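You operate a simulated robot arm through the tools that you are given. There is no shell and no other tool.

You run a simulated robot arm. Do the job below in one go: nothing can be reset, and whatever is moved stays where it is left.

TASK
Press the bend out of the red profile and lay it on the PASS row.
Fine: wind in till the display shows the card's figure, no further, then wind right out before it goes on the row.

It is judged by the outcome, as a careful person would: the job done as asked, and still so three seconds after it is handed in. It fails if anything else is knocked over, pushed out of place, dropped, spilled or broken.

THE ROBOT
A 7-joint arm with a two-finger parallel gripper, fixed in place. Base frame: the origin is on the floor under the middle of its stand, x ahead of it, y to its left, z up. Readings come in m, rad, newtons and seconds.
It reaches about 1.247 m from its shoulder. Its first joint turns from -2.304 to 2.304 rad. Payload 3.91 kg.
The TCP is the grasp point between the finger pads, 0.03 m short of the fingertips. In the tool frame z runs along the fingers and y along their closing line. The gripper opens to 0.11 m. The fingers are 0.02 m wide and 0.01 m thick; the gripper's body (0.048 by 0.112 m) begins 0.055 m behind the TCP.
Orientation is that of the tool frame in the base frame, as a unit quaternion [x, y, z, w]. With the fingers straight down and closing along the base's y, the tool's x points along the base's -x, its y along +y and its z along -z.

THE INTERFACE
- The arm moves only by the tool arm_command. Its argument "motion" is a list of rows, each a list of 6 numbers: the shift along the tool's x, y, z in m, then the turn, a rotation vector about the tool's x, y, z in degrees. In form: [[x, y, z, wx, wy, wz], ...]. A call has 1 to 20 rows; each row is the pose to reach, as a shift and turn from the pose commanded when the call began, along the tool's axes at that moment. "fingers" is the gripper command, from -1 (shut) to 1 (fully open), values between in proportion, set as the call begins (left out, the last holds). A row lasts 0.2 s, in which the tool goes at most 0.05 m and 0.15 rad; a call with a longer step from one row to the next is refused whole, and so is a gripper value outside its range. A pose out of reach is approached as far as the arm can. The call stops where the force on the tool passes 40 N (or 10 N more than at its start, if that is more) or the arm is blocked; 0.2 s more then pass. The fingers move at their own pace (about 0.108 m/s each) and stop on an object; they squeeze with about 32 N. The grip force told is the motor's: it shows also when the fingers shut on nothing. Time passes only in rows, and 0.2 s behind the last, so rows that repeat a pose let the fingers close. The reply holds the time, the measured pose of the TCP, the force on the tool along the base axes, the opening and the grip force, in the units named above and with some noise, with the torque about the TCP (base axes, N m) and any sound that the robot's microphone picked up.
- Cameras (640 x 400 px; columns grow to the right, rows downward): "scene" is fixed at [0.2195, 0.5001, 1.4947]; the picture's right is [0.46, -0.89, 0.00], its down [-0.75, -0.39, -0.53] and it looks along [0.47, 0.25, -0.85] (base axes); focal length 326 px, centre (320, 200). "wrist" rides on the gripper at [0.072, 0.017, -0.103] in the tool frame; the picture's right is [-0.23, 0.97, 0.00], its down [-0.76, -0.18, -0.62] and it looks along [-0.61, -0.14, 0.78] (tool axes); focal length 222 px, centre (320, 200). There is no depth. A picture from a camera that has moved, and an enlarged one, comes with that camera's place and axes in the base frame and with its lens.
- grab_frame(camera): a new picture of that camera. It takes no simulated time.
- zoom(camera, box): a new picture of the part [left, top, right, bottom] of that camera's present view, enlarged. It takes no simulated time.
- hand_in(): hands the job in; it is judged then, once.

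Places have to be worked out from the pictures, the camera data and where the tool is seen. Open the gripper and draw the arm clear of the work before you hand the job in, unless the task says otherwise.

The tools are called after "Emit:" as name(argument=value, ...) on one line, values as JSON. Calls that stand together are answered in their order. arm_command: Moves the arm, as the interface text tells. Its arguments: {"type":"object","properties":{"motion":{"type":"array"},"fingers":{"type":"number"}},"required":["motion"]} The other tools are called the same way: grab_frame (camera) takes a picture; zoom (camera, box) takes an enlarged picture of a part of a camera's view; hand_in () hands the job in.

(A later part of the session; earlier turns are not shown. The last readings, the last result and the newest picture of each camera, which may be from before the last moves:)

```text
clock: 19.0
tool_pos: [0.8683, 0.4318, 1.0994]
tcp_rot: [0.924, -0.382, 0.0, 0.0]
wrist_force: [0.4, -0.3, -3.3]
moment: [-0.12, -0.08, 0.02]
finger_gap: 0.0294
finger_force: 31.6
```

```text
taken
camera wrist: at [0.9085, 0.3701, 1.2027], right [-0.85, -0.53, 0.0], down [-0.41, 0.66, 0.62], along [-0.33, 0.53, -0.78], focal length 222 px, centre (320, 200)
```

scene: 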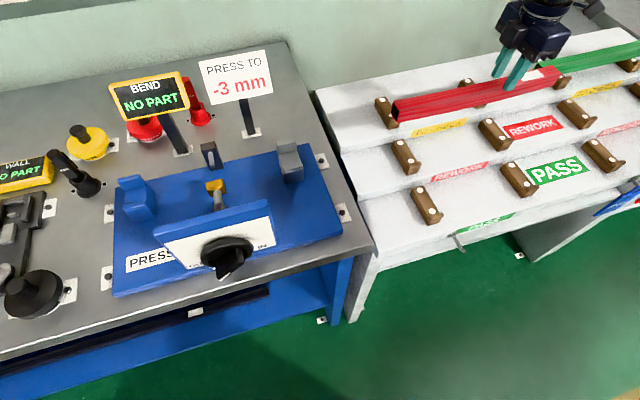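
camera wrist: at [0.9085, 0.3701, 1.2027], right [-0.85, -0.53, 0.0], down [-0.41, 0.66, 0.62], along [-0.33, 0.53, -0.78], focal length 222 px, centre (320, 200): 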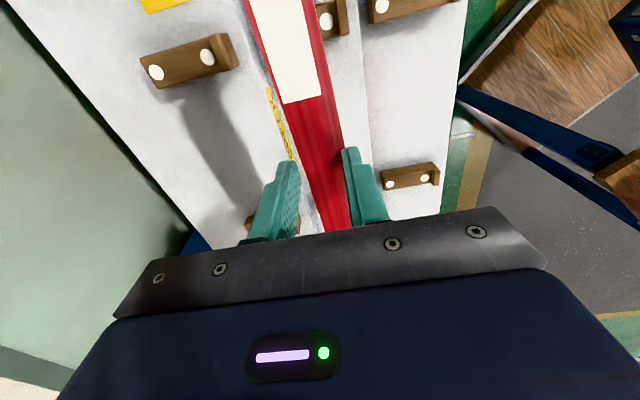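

The hold is firm (about 3.3 N weight). I zoom to check that the profile hangs level and to measure where its ends are relative to the grip.

Emit:
zoom(camera="scene", box=[380, 50, 580, 150])

Emit:
zoom(camera="scene", box=[385, 90, 433, 130])

Emit:
zoom(camera="scene", box=[530, 55, 578, 95])

```text
3.20 times, centred on (480, 100) of scene
camera zoom: at [0.2195, 0.5001, 1.4947], right [0.46, -0.89, 0.0], down [-0.75, -0.39, -0.53], along [0.47, 0.25, -0.85], focal length 1043 px, centre (-192, 520)
```

zoom: 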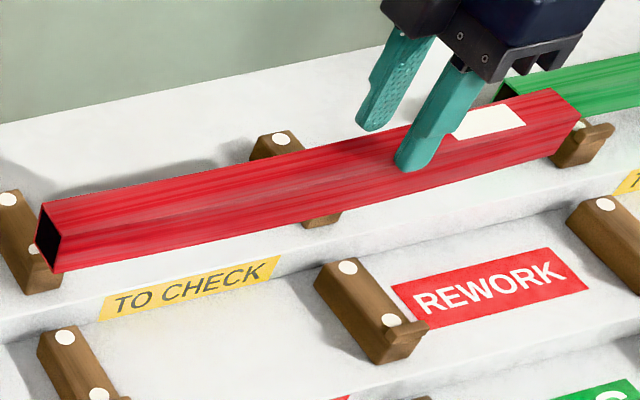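

```text
10.00 times, centred on (409, 110) of scene
camera zoom: at [0.2195, 0.5001, 1.4947], right [0.46, -0.89, 0.0], down [-0.75, -0.39, -0.53], along [0.47, 0.25, -0.85], focal length 3259 px, centre (-570, 1100)
```

zoom: 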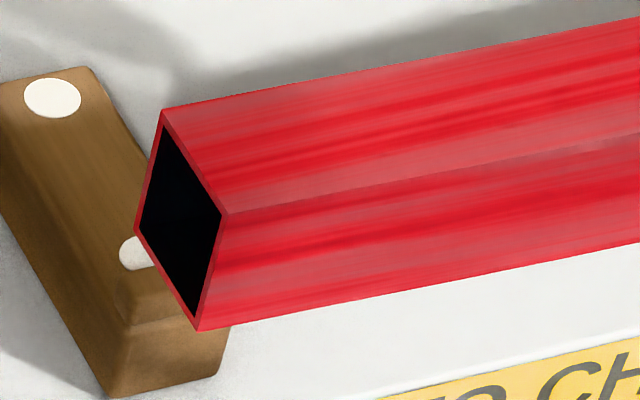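

```text
10.00 times, centred on (554, 75) of scene
camera zoom: at [0.2195, 0.5001, 1.4947], right [0.46, -0.89, 0.0], down [-0.75, -0.39, -0.53], along [0.47, 0.25, -0.85], focal length 3259 px, centre (-2020, 1450)
```

zoom: 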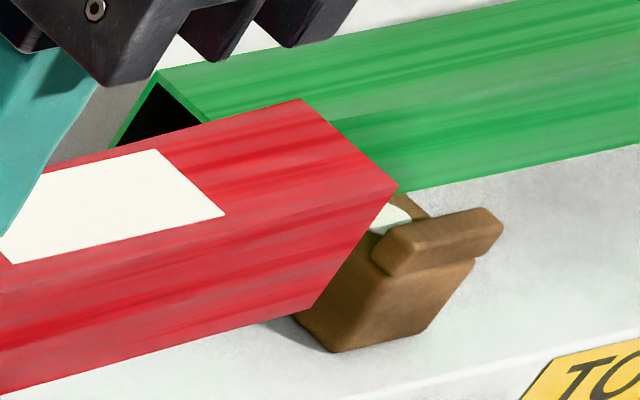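

The profile's apparent size suggests it sits lower in the fingers than expected. I look closely at the fingers before going any further.

Emit:
zoom(camera="scene", box=[480, 55, 544, 105])

Emit:
zoom(camera="wrist", box=[220, 100, 420, 240])

```text
8.00 times, centred on (512, 80) of scene
camera zoom: at [0.2195, 0.5001, 1.4947], right [0.46, -0.89, 0.0], down [-0.75, -0.39, -0.53], along [0.47, 0.25, -0.85], focal length 2607 px, centre (-1216, 1160)
```

zoom: 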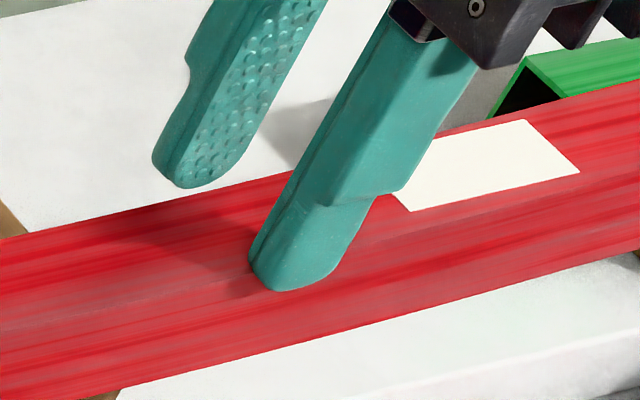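

```text
2.86 times, centred on (320, 170) of wrist
camera zoom: at [0.9085, 0.3701, 1.2027], right [-0.85, -0.53, 0.0], down [-0.41, 0.66, 0.62], along [-0.33, 0.53, -0.78], focal length 635 px, centre (320, 286)
```

zoom: 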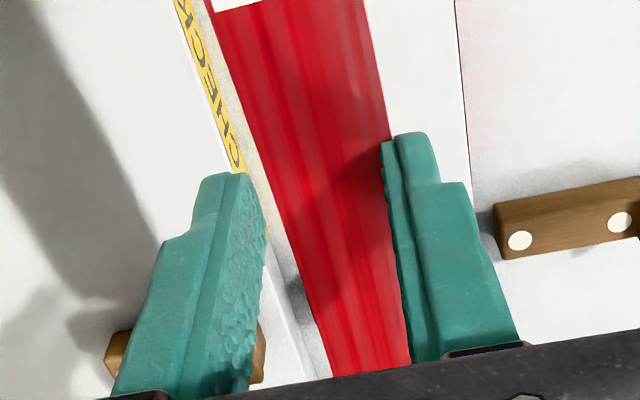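

The profile has slid about 35 mm down in the grip and now hangs only by the fingertips, too weak a hold to carry. I set it straight back down on its REWORK rests in the same place, to take a deeper grip.

Emit:
arm_command(motion=[[0, 0, 0.02, 0, 0, 0], [0, 0, 0.05, 0, 0, 0], [0, 0, 0.08, 0, 0, 0], [0, 0, 0.105, 0, 0, 0], [0, 0, 0.12, 0, 0, 0], [0, 0, 0.127, 0, 0, 0], [0, 0, 0.132, 0, 0, 0]])

Emit:
zoom(camera="scene", box=[370, 60, 570, 185])

Emit:
zoom(camera="wrist", box=[180, 0, 420, 240])

```text
clock: 20.6
tool_pos: [0.8669, 0.432, 0.9716]
tcp_rot: [0.924, -0.383, 0.002, -0.002]
wrist_force: [-2.4, -5.6, 25.0]
moment: [-0.15, 0.12, 0.64]
finger_gap: 0.0299
finger_force: 32.6
```

```text
3.20 times, centred on (470, 122) of scene
camera zoom: at [0.2195, 0.5001, 1.4947], right [0.46, -0.89, 0.0], down [-0.75, -0.39, -0.53], along [0.47, 0.25, -0.85], focal length 1043 px, centre (-160, 448)
```

zoom: 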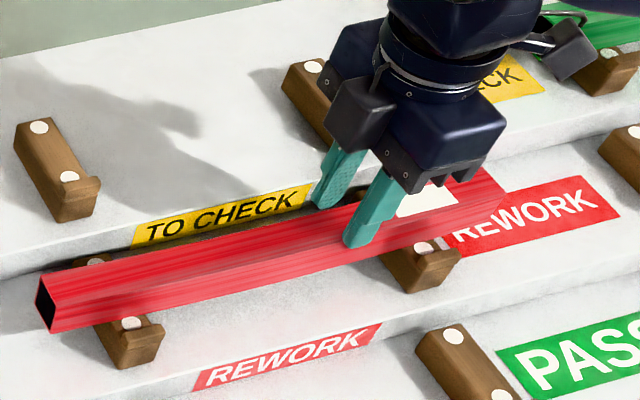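

```text
1.67 times, centred on (300, 120) of wrist
camera zoom: at [0.9075, 0.3686, 1.0743], right [-0.85, -0.53, 0.0], down [-0.42, 0.66, 0.62], along [-0.33, 0.53, -0.78], focal length 370 px, centre (353, 333)
```

zoom: 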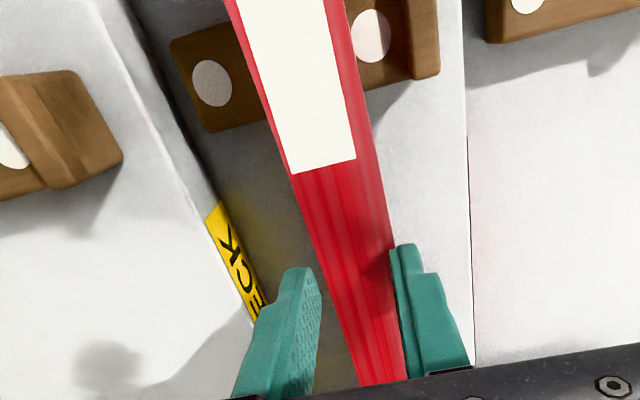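

The profile is back on its rests (contact force 25 N felt at TCP z 0.972, so the slide in the grip was real). I open to 0.07 m without moving, then look before taking a deeper grip at the profile's mid-height.

Emit:
arm_command(motion=[[0, 0, -0.003, 0, 0, 0], [0, 0, -0.003, 0, 0, 0], [0, 0, -0.003, 0, 0, 0]], fingers=0.273)

Emit:
grab_frame(camera="wrist")

Emit:
zoom(camera="scene", box=[370, 60, 570, 185])

```text
clock: 21.4
tool_pos: [0.8679, 0.4311, 0.9713]
tcp_rot: [0.924, -0.383, 0.0, 0.0]
wrist_force: [0.1, 0.3, 0.6]
moment: [-0.02, -0.03, 0.03]
finger_gap: 0.0699
finger_force: 0.0
```

```text
taken
camera wrist: at [0.9075, 0.3689, 1.0742], right [-0.85, -0.53, 0.0], down [-0.41, 0.66, 0.62], along [-0.33, 0.53, -0.78], focal length 222 px, centre (320, 200)
```

wrist: 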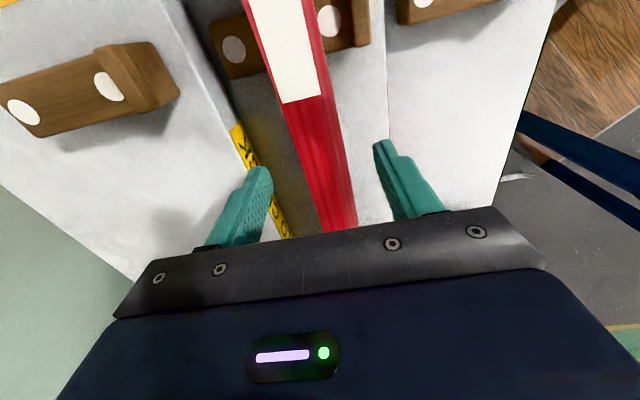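

```text
3.20 times, centred on (470, 122) of scene
camera zoom: at [0.2195, 0.5001, 1.4947], right [0.46, -0.89, 0.0], down [-0.75, -0.39, -0.53], along [0.47, 0.25, -0.85], focal length 1043 px, centre (-160, 448)
```

zoom: 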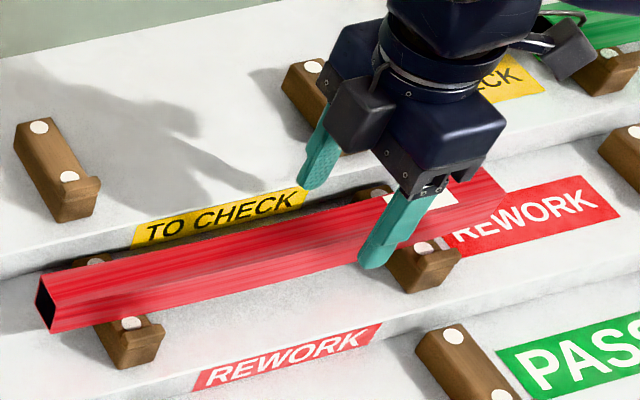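

The profile is undisturbed on its rests and centred between the fingers, top at z 0.937. I descend about 51 mm to z 0.920 so the pads' centre sits at the profile's mid-height, with tips about 13 mm above the step.

Emit:
arm_command(motion=[[0, 0, 0.015, 0, 0, 0], [0, 0, 0.03, 0, 0, 0], [0, 0, 0.042, 0, 0, 0], [0, 0, 0.0505, 0, 0, 0]])

Emit:
zoom(camera="scene", box=[430, 80, 560, 170])

Emit:
grab_frame(camera="wrist")

```text
clock: 22.4
tool_pos: [0.8671, 0.4312, 0.9215]
tcp_rot: [0.924, -0.383, 0.0, -0.001]
wrist_force: [-0.3, 0.2, -0.1]
moment: [0.0, -0.02, 0.03]
finger_gap: 0.0703
finger_force: 0.1
```

```text
4.44 times, centred on (495, 125) of scene
camera zoom: at [0.2195, 0.5001, 1.4947], right [0.46, -0.89, 0.0], down [-0.75, -0.39, -0.53], along [0.47, 0.25, -0.85], focal length 1448 px, centre (-458, 533)
```

zoom: 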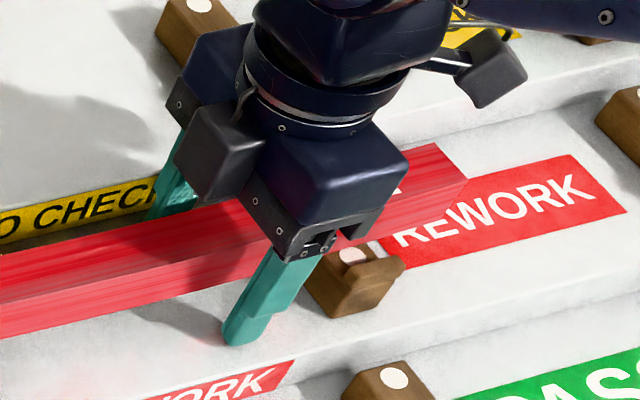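

```text
taken
camera wrist: at [0.9077, 0.3695, 1.0252], right [-0.85, -0.53, 0.0], down [-0.41, 0.66, 0.62], along [-0.33, 0.53, -0.78], focal length 222 px, centre (320, 200)
```

wrist: 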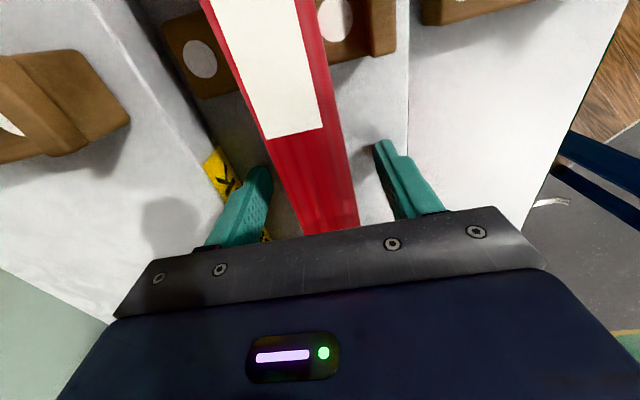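

Clear of the step and rests. I close fully and give it a second to settle.

Emit:
arm_command(motion=[[0, 0, 0, 0, 0, 0], [0, 0, 0, 0, 0, 0], [0, 0, 0, 0, 0, 0], [0, 0, 0, 0, 0, 0], [0, 0, 0, 0, 0, 0]], fingers=-1)

Emit:
grab_frame(camera="wrist")

```text
clock: 23.6
tool_pos: [0.8674, 0.4323, 0.9225]
tcp_rot: [0.924, -0.383, 0.0, 0.0]
wrist_force: [-0.3, 1.2, -0.3]
moment: [-0.16, -0.1, 0.13]
finger_gap: 0.0301
finger_force: 32.0
```

```text
taken
camera wrist: at [0.9077, 0.3695, 1.0251], right [-0.85, -0.53, 0.0], down [-0.41, 0.66, 0.62], along [-0.33, 0.53, -0.78], focal length 222 px, centre (320, 200)
```

wrist: 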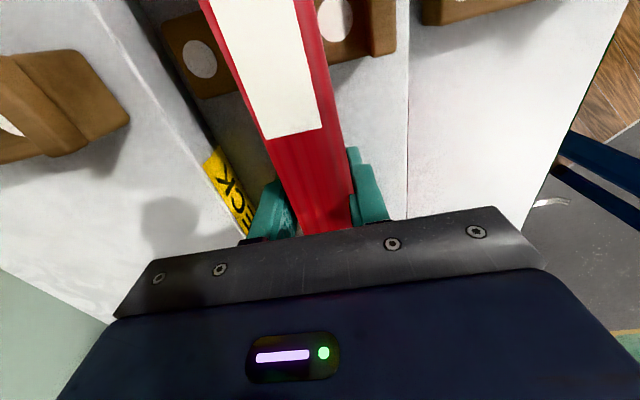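

Now the fingers clearly overlap the profile; the sticker's near edge sits at about row 137 in the wrist view. I lift only 10 mm slowly and compare, to see if it slips.

Emit:
arm_command(motion=[[0, 0, -0.003, 0, 0, 0], [0, 0, -0.006, 0, 0, 0], [0, 0, -0.01, 0, 0, 0], [0, 0, -0.01, 0, 0, 0]])

Emit:
grab_frame(camera="wrist")

Emit:
zoom(camera="scene", box=[376, 125, 440, 165])

Emit:
zoom(camera="scene", box=[472, 105, 536, 145])

```text
clock: 24.6
tool_pos: [0.8665, 0.4315, 0.9303]
tcp_rot: [0.924, -0.383, 0.001, 0.0]
wrist_force: [0.6, 0.3, -2.2]
moment: [-0.06, -0.1, 0.0]
finger_gap: 0.03
finger_force: 32.5
```

```text
taken
camera wrist: at [0.908, 0.3694, 1.0336], right [-0.85, -0.53, 0.0], down [-0.41, 0.66, 0.62], along [-0.33, 0.53, -0.78], focal length 222 px, centre (320, 200)
```

wrist: 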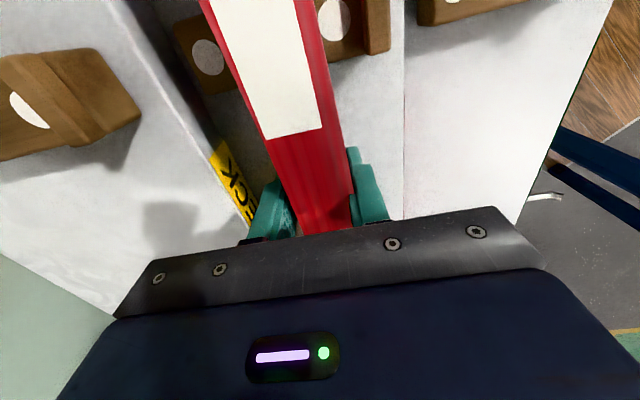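

```text
10.00 times, centred on (408, 145) of scene
camera zoom: at [0.2195, 0.5001, 1.4947], right [0.46, -0.89, 0.0], down [-0.75, -0.39, -0.53], along [0.47, 0.25, -0.85], focal length 3259 px, centre (-560, 750)
```

zoom: 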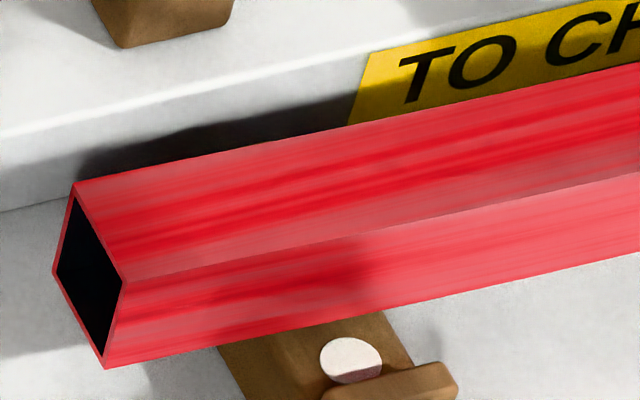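

```text
10.00 times, centred on (504, 125) of scene
camera zoom: at [0.2195, 0.5001, 1.4947], right [0.46, -0.89, 0.0], down [-0.75, -0.39, -0.53], along [0.47, 0.25, -0.85], focal length 3259 px, centre (-1520, 950)
```

zoom: 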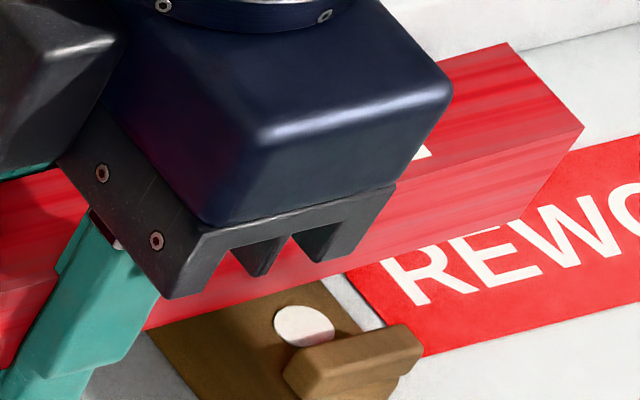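

This time there is no slip: the sticker stays put in the wrist view and both ends rose with the hand. I lift further, gently, and check again.

Emit:
arm_command(motion=[[0, 0, -0.008, 0, 0, 0], [0, 0, -0.02, 0, 0, 0], [0, 0, -0.035, 0, 0, 0], [0, 0, -0.05, 0, 0, 0], [0, 0, -0.06, 0, 0, 0], [0, 0, -0.06, 0, 0, 0]])

Emit:
grab_frame(camera="wrist")

Emit:
zoom(camera="scene", box=[370, 60, 570, 185])

```text
clock: 26.0
tool_pos: [0.8681, 0.4328, 0.9912]
tcp_rot: [0.924, -0.383, 0.0, 0.0]
wrist_force: [0.7, 0.0, -3.6]
moment: [-0.11, -0.09, 0.02]
finger_gap: 0.0301
finger_force: 32.1
```

```text
taken
camera wrist: at [0.9083, 0.3695, 1.093], right [-0.85, -0.53, 0.0], down [-0.41, 0.66, 0.62], along [-0.33, 0.53, -0.78], focal length 222 px, centre (320, 200)
```

wrist: 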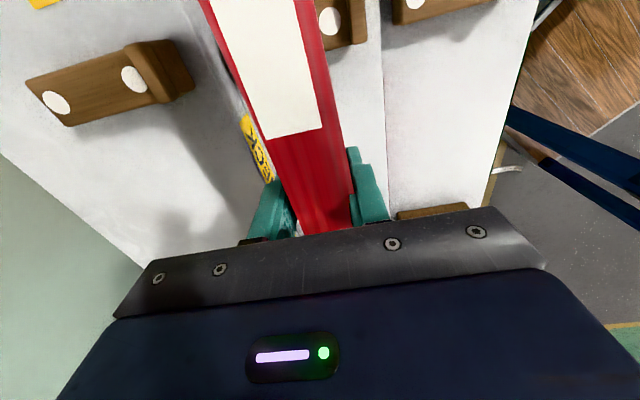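

```text
3.20 times, centred on (470, 122) of scene
camera zoom: at [0.2195, 0.5001, 1.4947], right [0.46, -0.89, 0.0], down [-0.75, -0.39, -0.53], along [0.47, 0.25, -0.85], focal length 1043 px, centre (-160, 448)
```

zoom: 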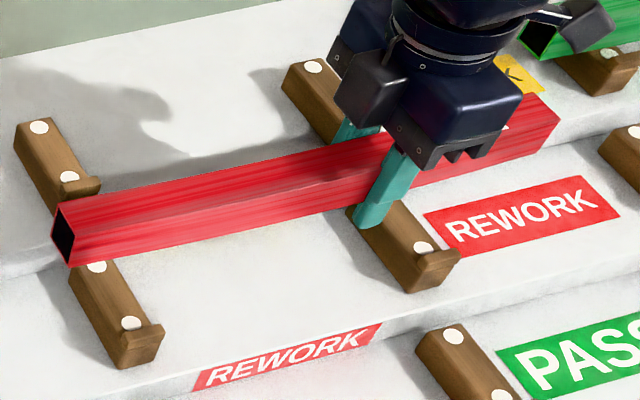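

The hold is now solid. I lift to about z 1.10 and start carrying it left along the row direction toward the press, in two stages.

Emit:
arm_command(motion=[[0, 0, -0.02, 0, 0, 0], [0, 0, -0.05, 0, 0, 0], [0, 0, -0.08, 0, 0, 0], [-0.02, 0, -0.1, 0, 0, 0], [-0.05, 0, -0.11, 0, 0, 0], [-0.09, 0, -0.11, 0, 0, 0], [-0.13, 0, -0.11, 0, 0, 0], [-0.17, 0, -0.11, 0, 0, 0], [-0.21, 0, -0.11, 0, 0, 0], [-0.24, 0, -0.11, 0, 0, 0], [-0.26, 0, -0.11, 0, 0, 0]])

Emit:
grab_frame(camera="scene")

Emit:
grab_frame(camera="wrist")

```text
clock: 28.4
tool_pos: [0.6853, 0.6146, 1.1044]
tcp_rot: [0.924, -0.383, 0.001, 0.0]
wrist_force: [0.7, 0.5, -4.8]
moment: [-0.07, -0.06, 0.0]
finger_gap: 0.0298
finger_force: 32.5
```

```text
taken
```

scene: 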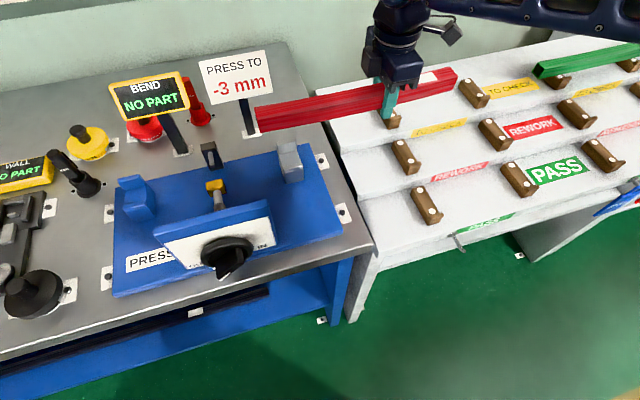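

```text
taken
camera wrist: at [0.7235, 0.5528, 1.2057], right [-0.85, -0.53, 0.0], down [-0.41, 0.66, 0.62], along [-0.33, 0.53, -0.78], focal length 222 px, centre (320, 200)
```

wrist: 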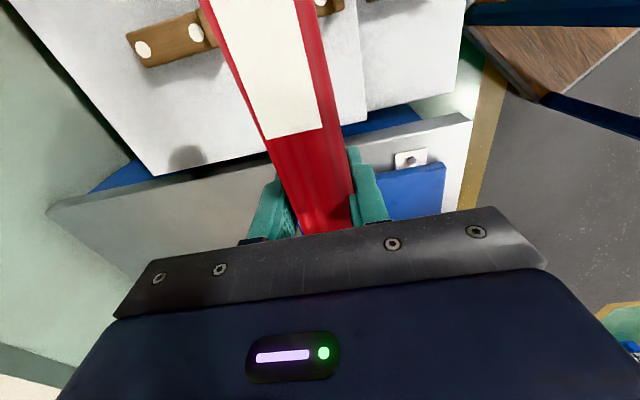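

Carrying steadily, no slip. I continue to above the press seats, with the profile's centre aimed at e1 -0.28 and the ends at channel centre e2 0.932.

Emit:
arm_command(motion=[[-0.02, -0.001, 0, 0, 0, 0], [-0.06, -0.002, 0, 0, 0, 0], [-0.1, -0.003, 0, 0, 0, 0], [-0.14, -0.005, 0, 0, 0, 0], [-0.18, -0.006, 0, 0, 0, 0], [-0.22, -0.007, 0, 0, 0, 0], [-0.255, -0.008, 0, 0, 0, 0], [-0.275, -0.009, 0, 0, 0, 0], [-0.282, -0.009, 0, 0, 0, 0], [-0.282, -0.009, 0, 0, 0, 0]])

Emit:
grab_frame(camera="scene")

Emit:
grab_frame(camera="wrist")

```text
clock: 30.6
tool_pos: [0.4903, 0.8214, 1.1004]
tcp_rot: [0.924, -0.383, 0.0, 0.0]
wrist_force: [0.5, 0.5, -3.9]
moment: [-0.12, -0.11, -0.02]
finger_gap: 0.0299
finger_force: 32.1
```

```text
taken
```

scene: 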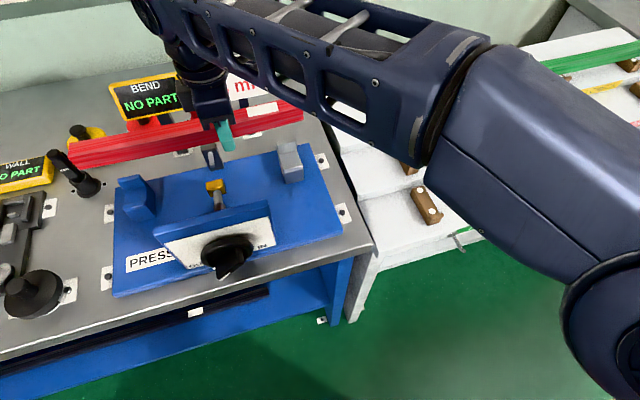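

```text
taken
camera wrist: at [0.5314, 0.7593, 1.2031], right [-0.85, -0.53, 0.0], down [-0.41, 0.66, 0.62], along [-0.33, 0.53, -0.78], focal length 222 px, centre (320, 200)
```

wrist: 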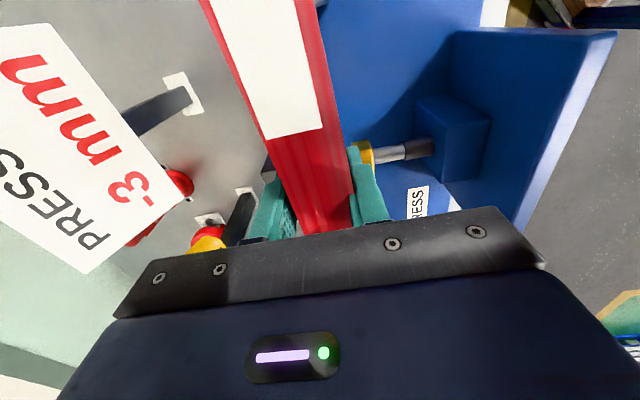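

In position above the press (e1 -0.234, e2 0.928, z 1.10). I zoom the scene view to measure the profile ends against the seats before lowering.

Emit:
zoom(camera="scene", box=[60, 120, 124, 170])

Emit:
zoom(camera="scene", box=[250, 85, 314, 135])

Emit:
zoom(camera="scene", box=[250, 120, 330, 200])

Emit:
zoom(camera="scene", box=[60, 90, 320, 260])

```text
8.00 times, centred on (92, 145) of scene
camera zoom: at [0.2195, 0.5001, 1.4947], right [0.46, -0.89, 0.0], down [-0.75, -0.39, -0.53], along [0.47, 0.25, -0.85], focal length 2607 px, centre (2144, 640)
```

zoom: 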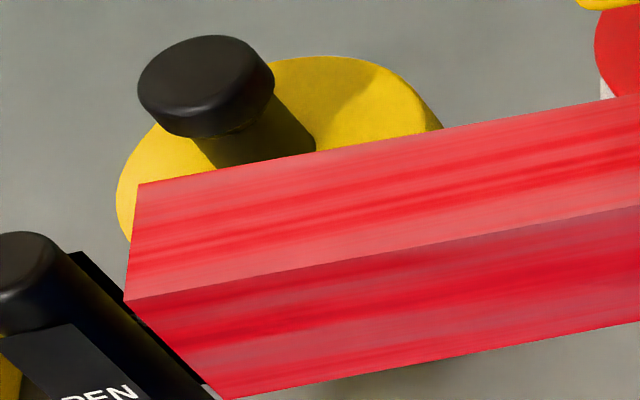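

```text
8.00 times, centred on (282, 110) of scene
camera zoom: at [0.2195, 0.5001, 1.4947], right [0.46, -0.89, 0.0], down [-0.75, -0.39, -0.53], along [0.47, 0.25, -0.85], focal length 2607 px, centre (624, 920)
```

zoom: 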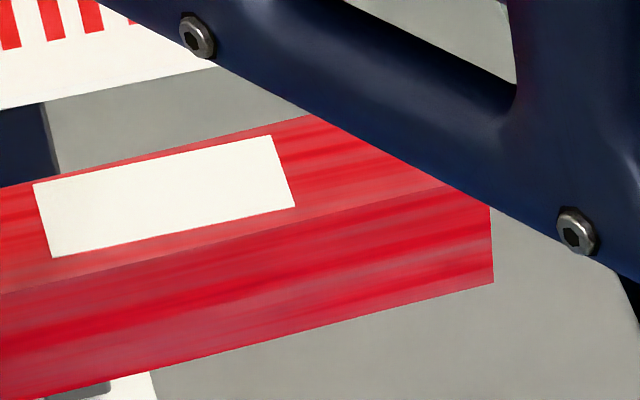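

```text
5.00 times, centred on (290, 160) of scene
camera zoom: at [0.2195, 0.5001, 1.4947], right [0.46, -0.89, 0.0], down [-0.75, -0.39, -0.53], along [0.47, 0.25, -0.85], focal length 1630 px, centre (470, 400)
```

zoom: 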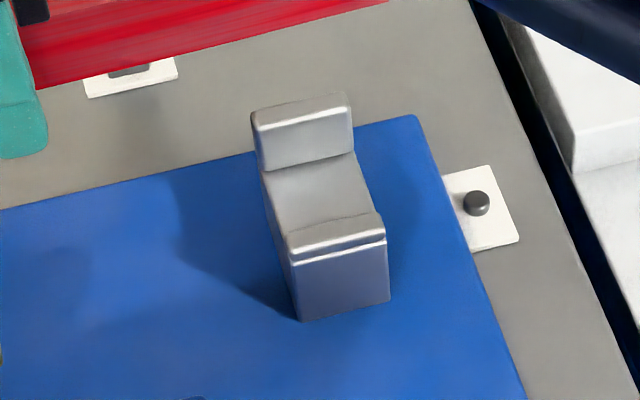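

```text
2.35 times, centred on (190, 175) of scene
camera zoom: at [0.2195, 0.5001, 1.4947], right [0.46, -0.89, 0.0], down [-0.75, -0.39, -0.53], along [0.47, 0.25, -0.85], focal length 767 px, centre (626, 259)
```

zoom: 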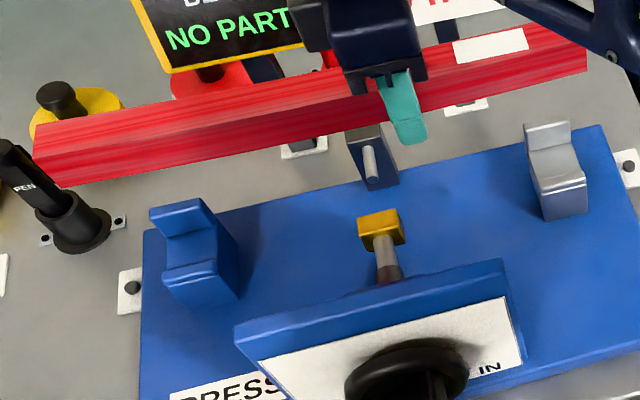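

The arm hides the right-hand top corner, but from the bottom corner the profile is parallel to the press, centred along it to within 2 mm, and about 1.5 mm too far back. I correct that and lower to just above the uprights.

Emit:
arm_command(motion=[[0, 0.0015, 0.01, 0, 0, 0], [0, 0.0015, 0.025, 0, 0, 0], [0, 0.0015, 0.04, 0, 0, 0], [0, 0.0015, 0.055, 0, 0, 0], [0, 0.0015, 0.066, 0, 0, 0], [0, 0.0015, 0.07, 0, 0, 0], [0, 0.0015, 0.07, 0, 0, 0]])

Emit:
zoom(camera="scene", box=[90, 140, 180, 230])

Emit:
zoom(camera="scene", box=[250, 100, 340, 190])

Emit:
zoom(camera="scene", box=[60, 90, 340, 265])

Emit:
grab_frame(camera="wrist")

```text
clock: 32.2
tool_pos: [0.4904, 0.8205, 1.0309]
tcp_rot: [0.924, -0.383, 0.001, 0.0]
wrist_force: [-0.4, 0.1, -3.0]
moment: [-0.14, -0.11, 0.01]
finger_gap: 0.0298
finger_force: 32.3
```

```text
4.44 times, centred on (135, 185) of scene
camera zoom: at [0.2195, 0.5001, 1.4947], right [0.46, -0.89, 0.0], down [-0.75, -0.39, -0.53], along [0.47, 0.25, -0.85], focal length 1448 px, centre (1142, 267)
```

zoom: 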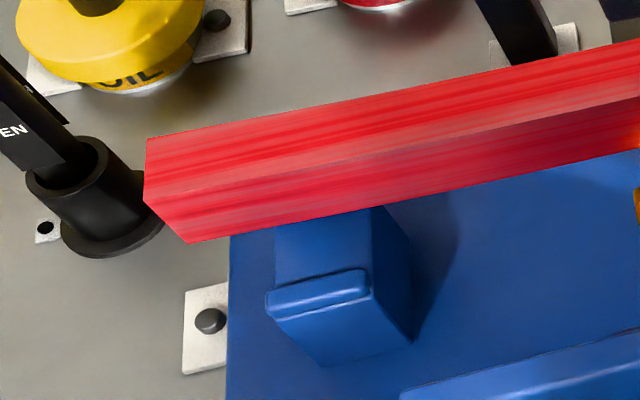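

```text
4.44 times, centred on (295, 145) of scene
camera zoom: at [0.2195, 0.5001, 1.4947], right [0.46, -0.89, 0.0], down [-0.75, -0.39, -0.53], along [0.47, 0.25, -0.85], focal length 1448 px, centre (431, 444)
```

zoom: 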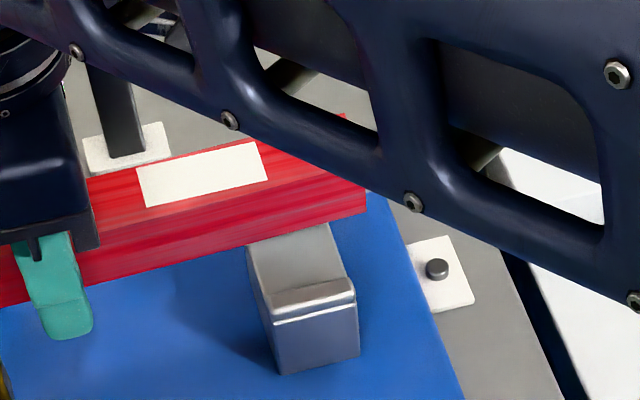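

```text
2.29 times, centred on (200, 178) of scene
camera zoom: at [0.2195, 0.5001, 1.4947], right [0.46, -0.89, 0.0], down [-0.75, -0.39, -0.53], along [0.47, 0.25, -0.85], focal length 745 px, centre (594, 251)
```

zoom: 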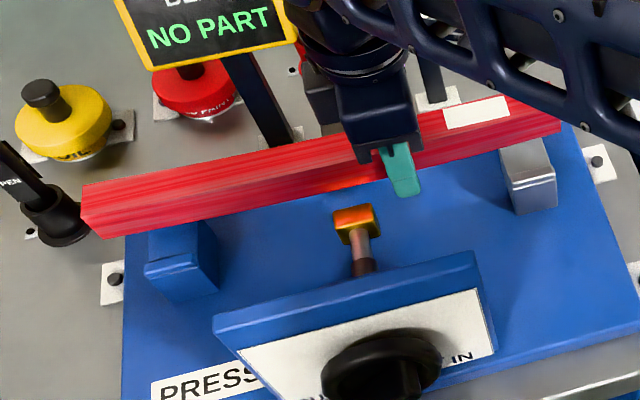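

```text
taken
camera wrist: at [0.531, 0.7585, 1.1335], right [-0.85, -0.53, 0.0], down [-0.41, 0.66, 0.62], along [-0.33, 0.53, -0.78], focal length 222 px, centre (320, 200)
```

wrist: 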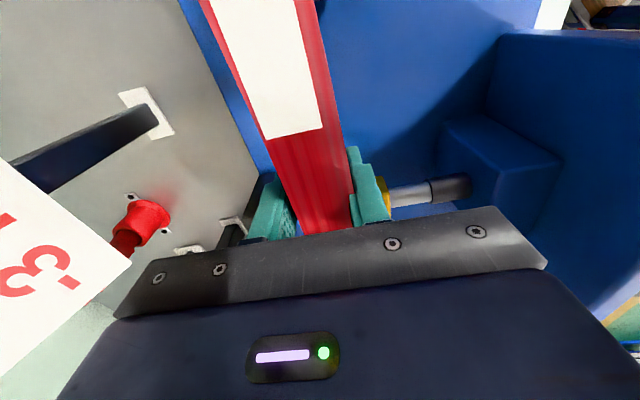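

Both ends now measure within about 1 mm of the channel centres. I lower to just above the lips, slowly.

Emit:
arm_command(motion=[[0, 0, 0.008, 0, 0, 0], [0, 0, 0.016, 0, 0, 0], [0, 0, 0.023, 0, 0, 0], [0, 0, 0.029, 0, 0, 0], [0, 0, 0.029, 0, 0, 0]])

Emit:
zoom(camera="scene", box=[95, 150, 175, 230])

Emit:
zoom(camera="scene", box=[255, 110, 335, 190])

Emit:
zoom(camera="scene", box=[60, 70, 340, 245])

```text
clock: 33.4
tool_pos: [0.4897, 0.8215, 1.0043]
tcp_rot: [0.924, -0.383, 0.0, 0.001]
wrist_force: [-0.8, -0.6, -3.0]
moment: [-0.11, -0.12, 0.02]
finger_gap: 0.0299
finger_force: 32.0
```

```text
5.00 times, centred on (135, 190) of scene
camera zoom: at [0.2195, 0.5001, 1.4947], right [0.46, -0.89, 0.0], down [-0.75, -0.39, -0.53], along [0.47, 0.25, -0.85], focal length 1630 px, centre (1245, 250)
```

zoom: 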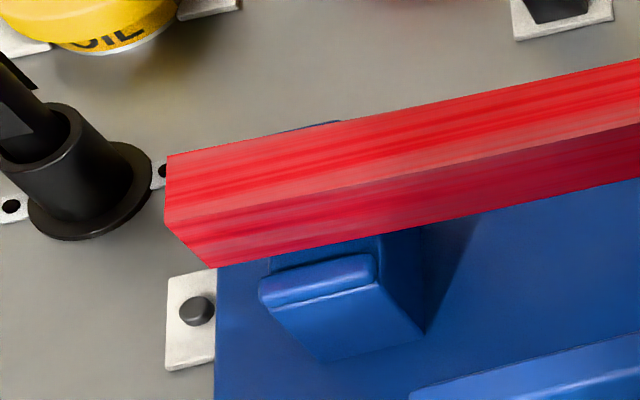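

```text
5.00 times, centred on (295, 150) of scene
camera zoom: at [0.2195, 0.5001, 1.4947], right [0.46, -0.89, 0.0], down [-0.75, -0.39, -0.53], along [0.47, 0.25, -0.85], focal length 1630 px, centre (445, 450)
```

zoom: 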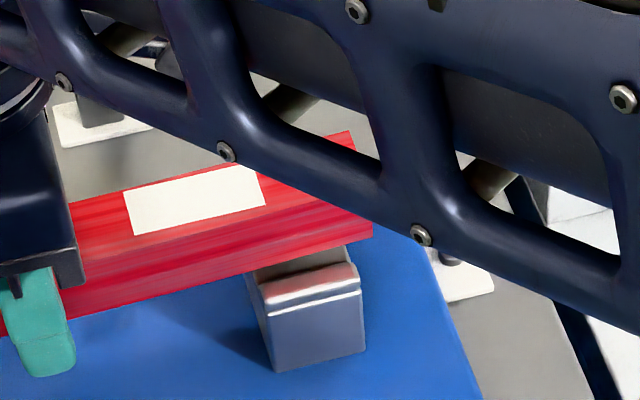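

```text
2.29 times, centred on (200, 158) of scene
camera zoom: at [0.2195, 0.5001, 1.4947], right [0.46, -0.89, 0.0], down [-0.75, -0.39, -0.53], along [0.47, 0.25, -0.85], focal length 745 px, centre (594, 297)
```

zoom: 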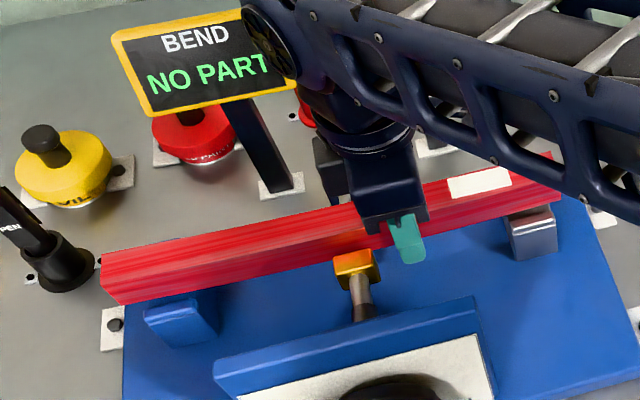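

The bottom front edge clears both lips with about 2–3 mm to spare. I lower the last 13 mm in small steps, watching the force.

Emit:
arm_command(motion=[[0, 0, 0.004, 0, 0, 0], [0, 0, 0.008, 0, 0, 0], [0, 0, 0.011, 0, 0, 0], [0, 0, 0.0125, 0, 0, 0]])

Emit:
zoom(camera="scene", box=[60, 70, 340, 245])

```text
clock: 34.4
tool_pos: [0.4894, 0.8205, 0.991]
tcp_rot: [0.924, -0.383, 0.0, 0.0]
wrist_force: [3.0, 3.6, -2.1]
moment: [-0.15, -0.08, 0.1]
finger_gap: 0.03
finger_force: 32.4
```

```text
2.29 times, centred on (200, 158) of scene
camera zoom: at [0.2195, 0.5001, 1.4947], right [0.46, -0.89, 0.0], down [-0.75, -0.39, -0.53], along [0.47, 0.25, -0.85], focal length 745 px, centre (594, 297)
```

zoom: 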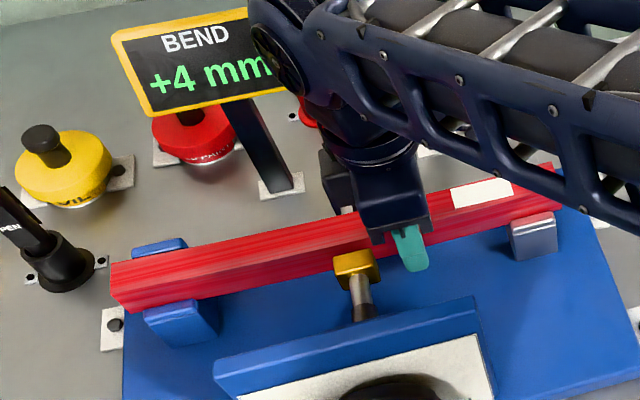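

The display reads +4 mm, so the bend faces the screw correctly. A small sideways force (about 4.7 N toward the back) suggests light contact with a front lip, so I ease back 1.5 mm and lower the last few millimetres onto the seat.

Emit:
arm_command(motion=[[0, -0.0015, 0, 0, 0, 0], [0, -0.002, 0.001, 0, 0, 0], [0, -0.002, 0.002, 0, 0, 0], [0, -0.002, 0.003, 0, 0, 0]])

Emit:
zoom(camera="scene", box=[95, 150, 175, 230])

Emit:
zoom(camera="scene", box=[255, 110, 335, 190])

```text
clock: 35.4
tool_pos: [0.4913, 0.8232, 0.987]
tcp_rot: [0.924, -0.382, 0.0, 0.0]
wrist_force: [0.1, 2.1, 4.5]
moment: [0.12, 0.22, -0.08]
finger_gap: 0.03
finger_force: 31.7
```

```text
5.00 times, centred on (135, 190) of scene
camera zoom: at [0.2195, 0.5001, 1.4947], right [0.46, -0.89, 0.0], down [-0.75, -0.39, -0.53], along [0.47, 0.25, -0.85], focal length 1630 px, centre (1245, 250)
```

zoom: 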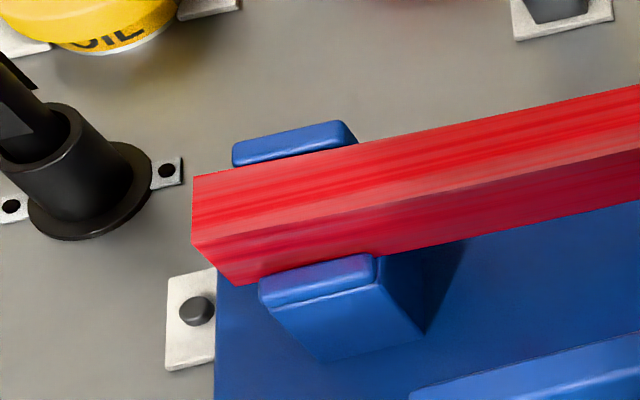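

```text
5.00 times, centred on (295, 150) of scene
camera zoom: at [0.2195, 0.5001, 1.4947], right [0.46, -0.89, 0.0], down [-0.75, -0.39, -0.53], along [0.47, 0.25, -0.85], focal length 1630 px, centre (445, 450)
```

zoom: 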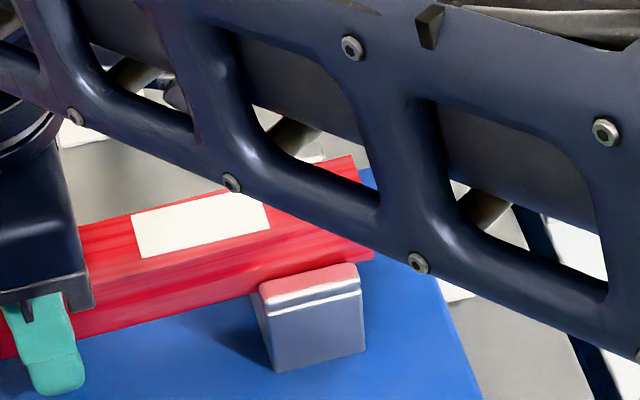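

Force now reads upward, so the profile is seated on both supports between lips and uprights. I open the fingers to 0.06 m in place.

Emit:
arm_command(motion=[[0, 0, -0.001, 0, 0, 0], [0, 0, -0.001, 0, 0, 0], [0, 0, -0.001, 0, 0, 0]], fingers=0.1)

Emit:
zoom(camera="scene", box=[60, 70, 340, 245])

Emit:
grab_frame(camera="wrist")

```text
clock: 36.2
tool_pos: [0.49, 0.8223, 0.9882]
tcp_rot: [0.924, -0.383, 0.0, 0.0]
wrist_force: [0.4, 0.6, 0.1]
moment: [0.01, 0.0, 0.02]
finger_gap: 0.0608
finger_force: 0.0
```

```text
2.29 times, centred on (200, 158) of scene
camera zoom: at [0.2195, 0.5001, 1.4947], right [0.46, -0.89, 0.0], down [-0.75, -0.39, -0.53], along [0.47, 0.25, -0.85], focal length 745 px, centre (594, 297)
```

zoom: 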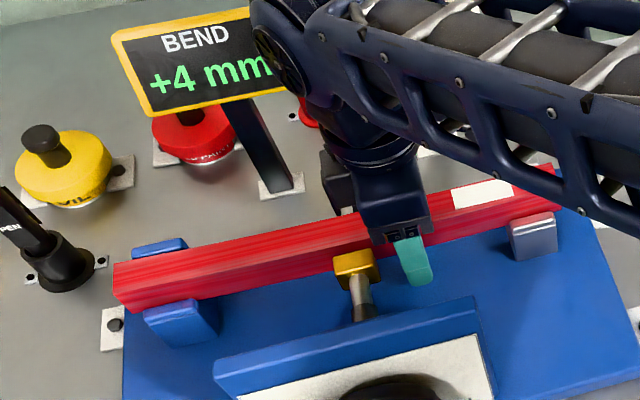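

```text
taken
camera wrist: at [0.5313, 0.7597, 1.0903], right [-0.85, -0.53, 0.0], down [-0.41, 0.66, 0.62], along [-0.33, 0.53, -0.78], focal length 222 px, centre (320, 200)
```

wrist: 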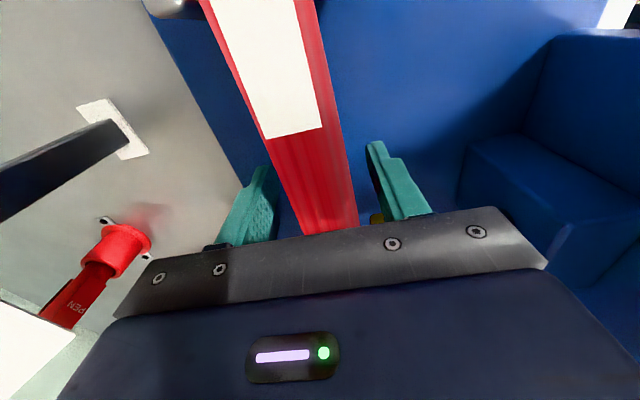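

Released cleanly and the display still reads +4 mm. I raise the hand straight up clear of the profile.

Emit:
arm_command(motion=[[0, 0, -0.015, 0, 0, 0], [0, 0, -0.045, 0, 0, 0], [0, 0, -0.085, 0, 0, 0], [0, 0, -0.13, 0, 0, 0], [0, 0, -0.17, 0, 0, 0]])

Emit:
zoom(camera="scene", box=[60, 70, 340, 295])

Emit:
zoom(camera="scene", box=[180, 220, 280, 290])

```text
clock: 37.4
tool_pos: [0.4901, 0.8216, 1.1559]
tcp_rot: [0.924, -0.383, -0.001, 0.0]
wrist_force: [0.2, 0.5, -0.3]
moment: [0.05, -0.02, -0.01]
finger_gap: 0.0604
finger_force: 0.1
```

```text
1.78 times, centred on (200, 182) of scene
camera zoom: at [0.2195, 0.5001, 1.4947], right [0.46, -0.89, 0.0], down [-0.75, -0.39, -0.53], along [0.47, 0.25, -0.85], focal length 579 px, centre (533, 231)
```

zoom: 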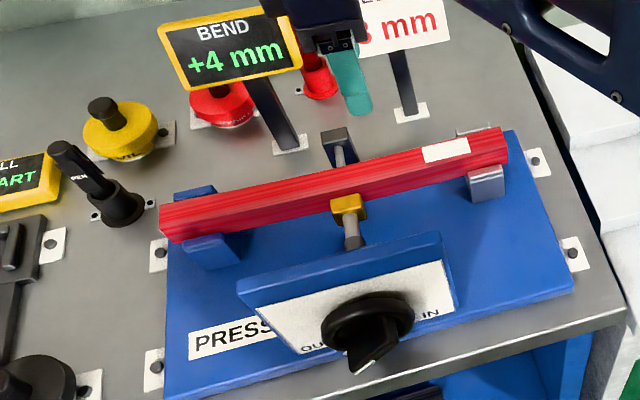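

```text
5.71 times, centred on (230, 255) of scene
camera zoom: at [0.2195, 0.5001, 1.4947], right [0.46, -0.89, 0.0], down [-0.75, -0.39, -0.53], along [0.47, 0.25, -0.85], focal length 1862 px, centre (834, -114)
```

zoom: 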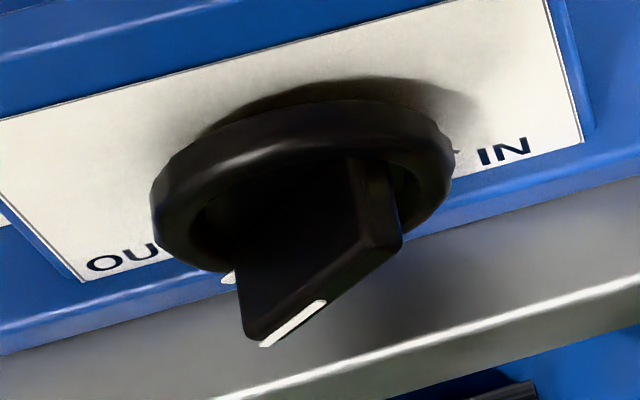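

Pointer at about 8 o'clock by the OUT mark, with IN at lower right, so winding in should be clockwise over the top. I estimate the knob's axis at e1 -0.281, z 0.99, with the bar's front face near e2 0.725. I retreat toward the robot with the hand still pointing down.

Emit:
arm_command(motion=[[-0.0067, 0.02, -0.02, 0, 0, 0], [-0.0133, 0.06, -0.035, 0, 0, 0], [-0.02, 0.105, -0.044, 0, 0, 0], [-0.0266, 0.15, -0.044, 0, 0, 0], [-0.0333, 0.195, -0.044, 0, 0, 0], [-0.04, 0.24, -0.044, 0, 0, 0], [-0.0433, 0.28, -0.044, 0, 0, 0], [-0.0466, 0.3075, -0.044, 0, 0, 0]])

Emit:
grab_frame(camera="scene")

```text
clock: 39.2
tool_pos: [0.2404, 0.6384, 1.2024]
tcp_rot: [0.924, -0.383, 0.0, 0.0]
wrist_force: [0.4, -0.3, 0.3]
moment: [-0.02, 0.01, 0.0]
finger_gap: 0.0604
finger_force: 0.1
```

```text
taken
```

scene: 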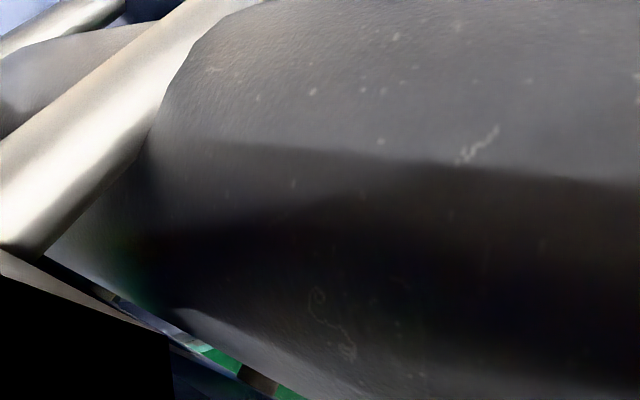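

The forearm is now close under the scene camera but free of contact. I tilt the hand 90° so the fingers point at the knob, lowering as I go, still well in front of it.

Emit:
arm_command(motion=[[0, 0, 0.01, 8.18, 0, 0], [0, 0, 0.02, 16.36, 0, 0], [0, 0, 0.035, 24.54, 0, 0], [0, 0, 0.05, 32.72, 0, 0], [0, 0, 0.065, 40.9, 0, 0], [0, 0, 0.08, 49.08, 0, 0], [0, 0, 0.095, 57.26, 0, 0], [0, 0, 0.11, 65.44, 0, 0], [0, 0, 0.125, 73.62, 0, 0], [0, 0, 0.14, 81.8, 0, 0], [0, 0, 0.15, 90, 0, 0]])

Emit:
grab_frame(camera="scene")

Emit:
grab_frame(camera="wrist")

```text
clock: 41.6
tool_pos: [0.2411, 0.6373, 1.0533]
tcp_rot: [-0.653, 0.27, -0.27, 0.655]
wrist_force: [-0.1, -1.0, -0.7]
moment: [-0.04, 0.04, -0.01]
finger_gap: 0.0603
finger_force: 0.0
```

```text
taken
```

scene: 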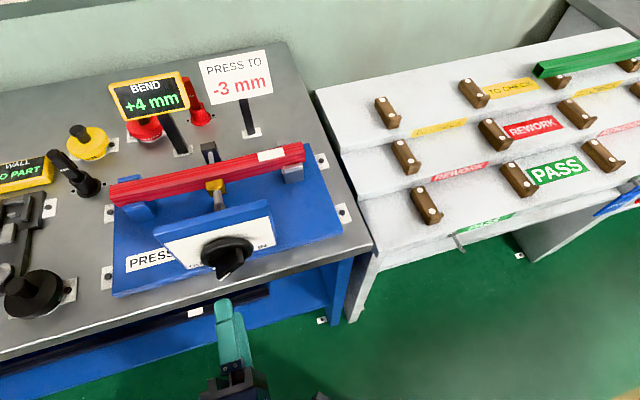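

```text
taken
camera wrist: at [0.22, 0.5141, 1.0347], right [-0.16, 0.16, -0.97], down [-0.98, 0.1, 0.18], along [0.12, 0.98, 0.14], focal length 222 px, centre (320, 200)
```

wrist: 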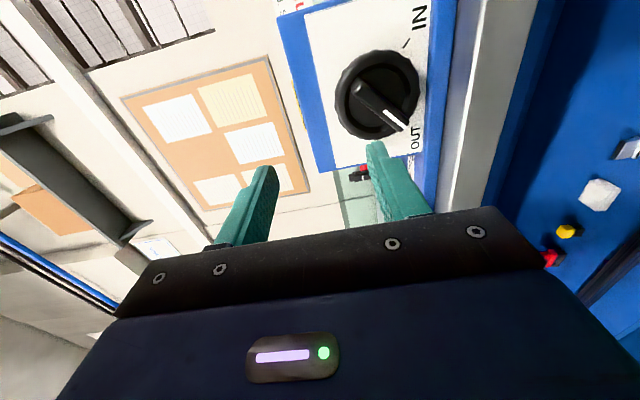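

The hand is horizontal, the scene camera is clear again, and the display still shows +4 mm. I zoom the wrist view on the knob to get its centre, bar angle and size.

Emit:
zoom(camera="wrist", box=[310, 20, 450, 160])

Emit:
zoom(camera="scene", box=[180, 220, 300, 400])

```text
2.86 times, centred on (380, 90) of wrist
camera zoom: at [0.22, 0.5141, 1.0347], right [-0.16, 0.16, -0.97], down [-0.98, 0.1, 0.18], along [0.12, 0.98, 0.14], focal length 635 px, centre (149, 514)
```

zoom: 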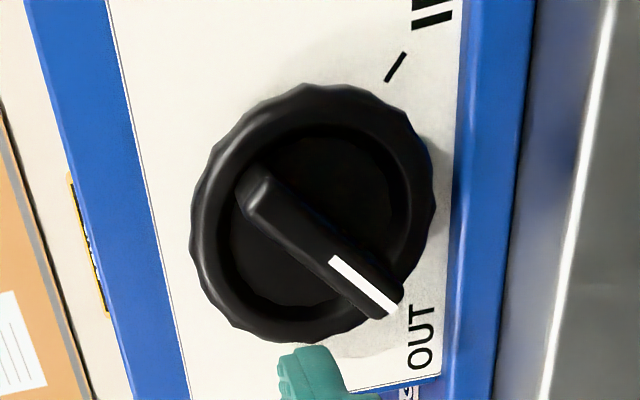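

```text
2.22 times, centred on (240, 310) of scene
camera zoom: at [0.2195, 0.5001, 1.4947], right [0.46, -0.89, 0.0], down [-0.75, -0.39, -0.53], along [0.47, 0.25, -0.85], focal length 724 px, centre (498, -44)
```

zoom: 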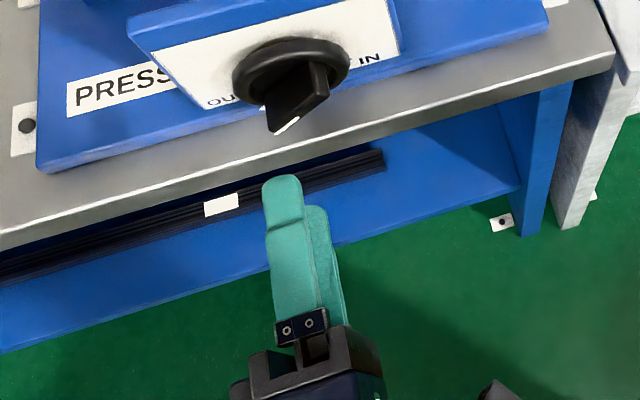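

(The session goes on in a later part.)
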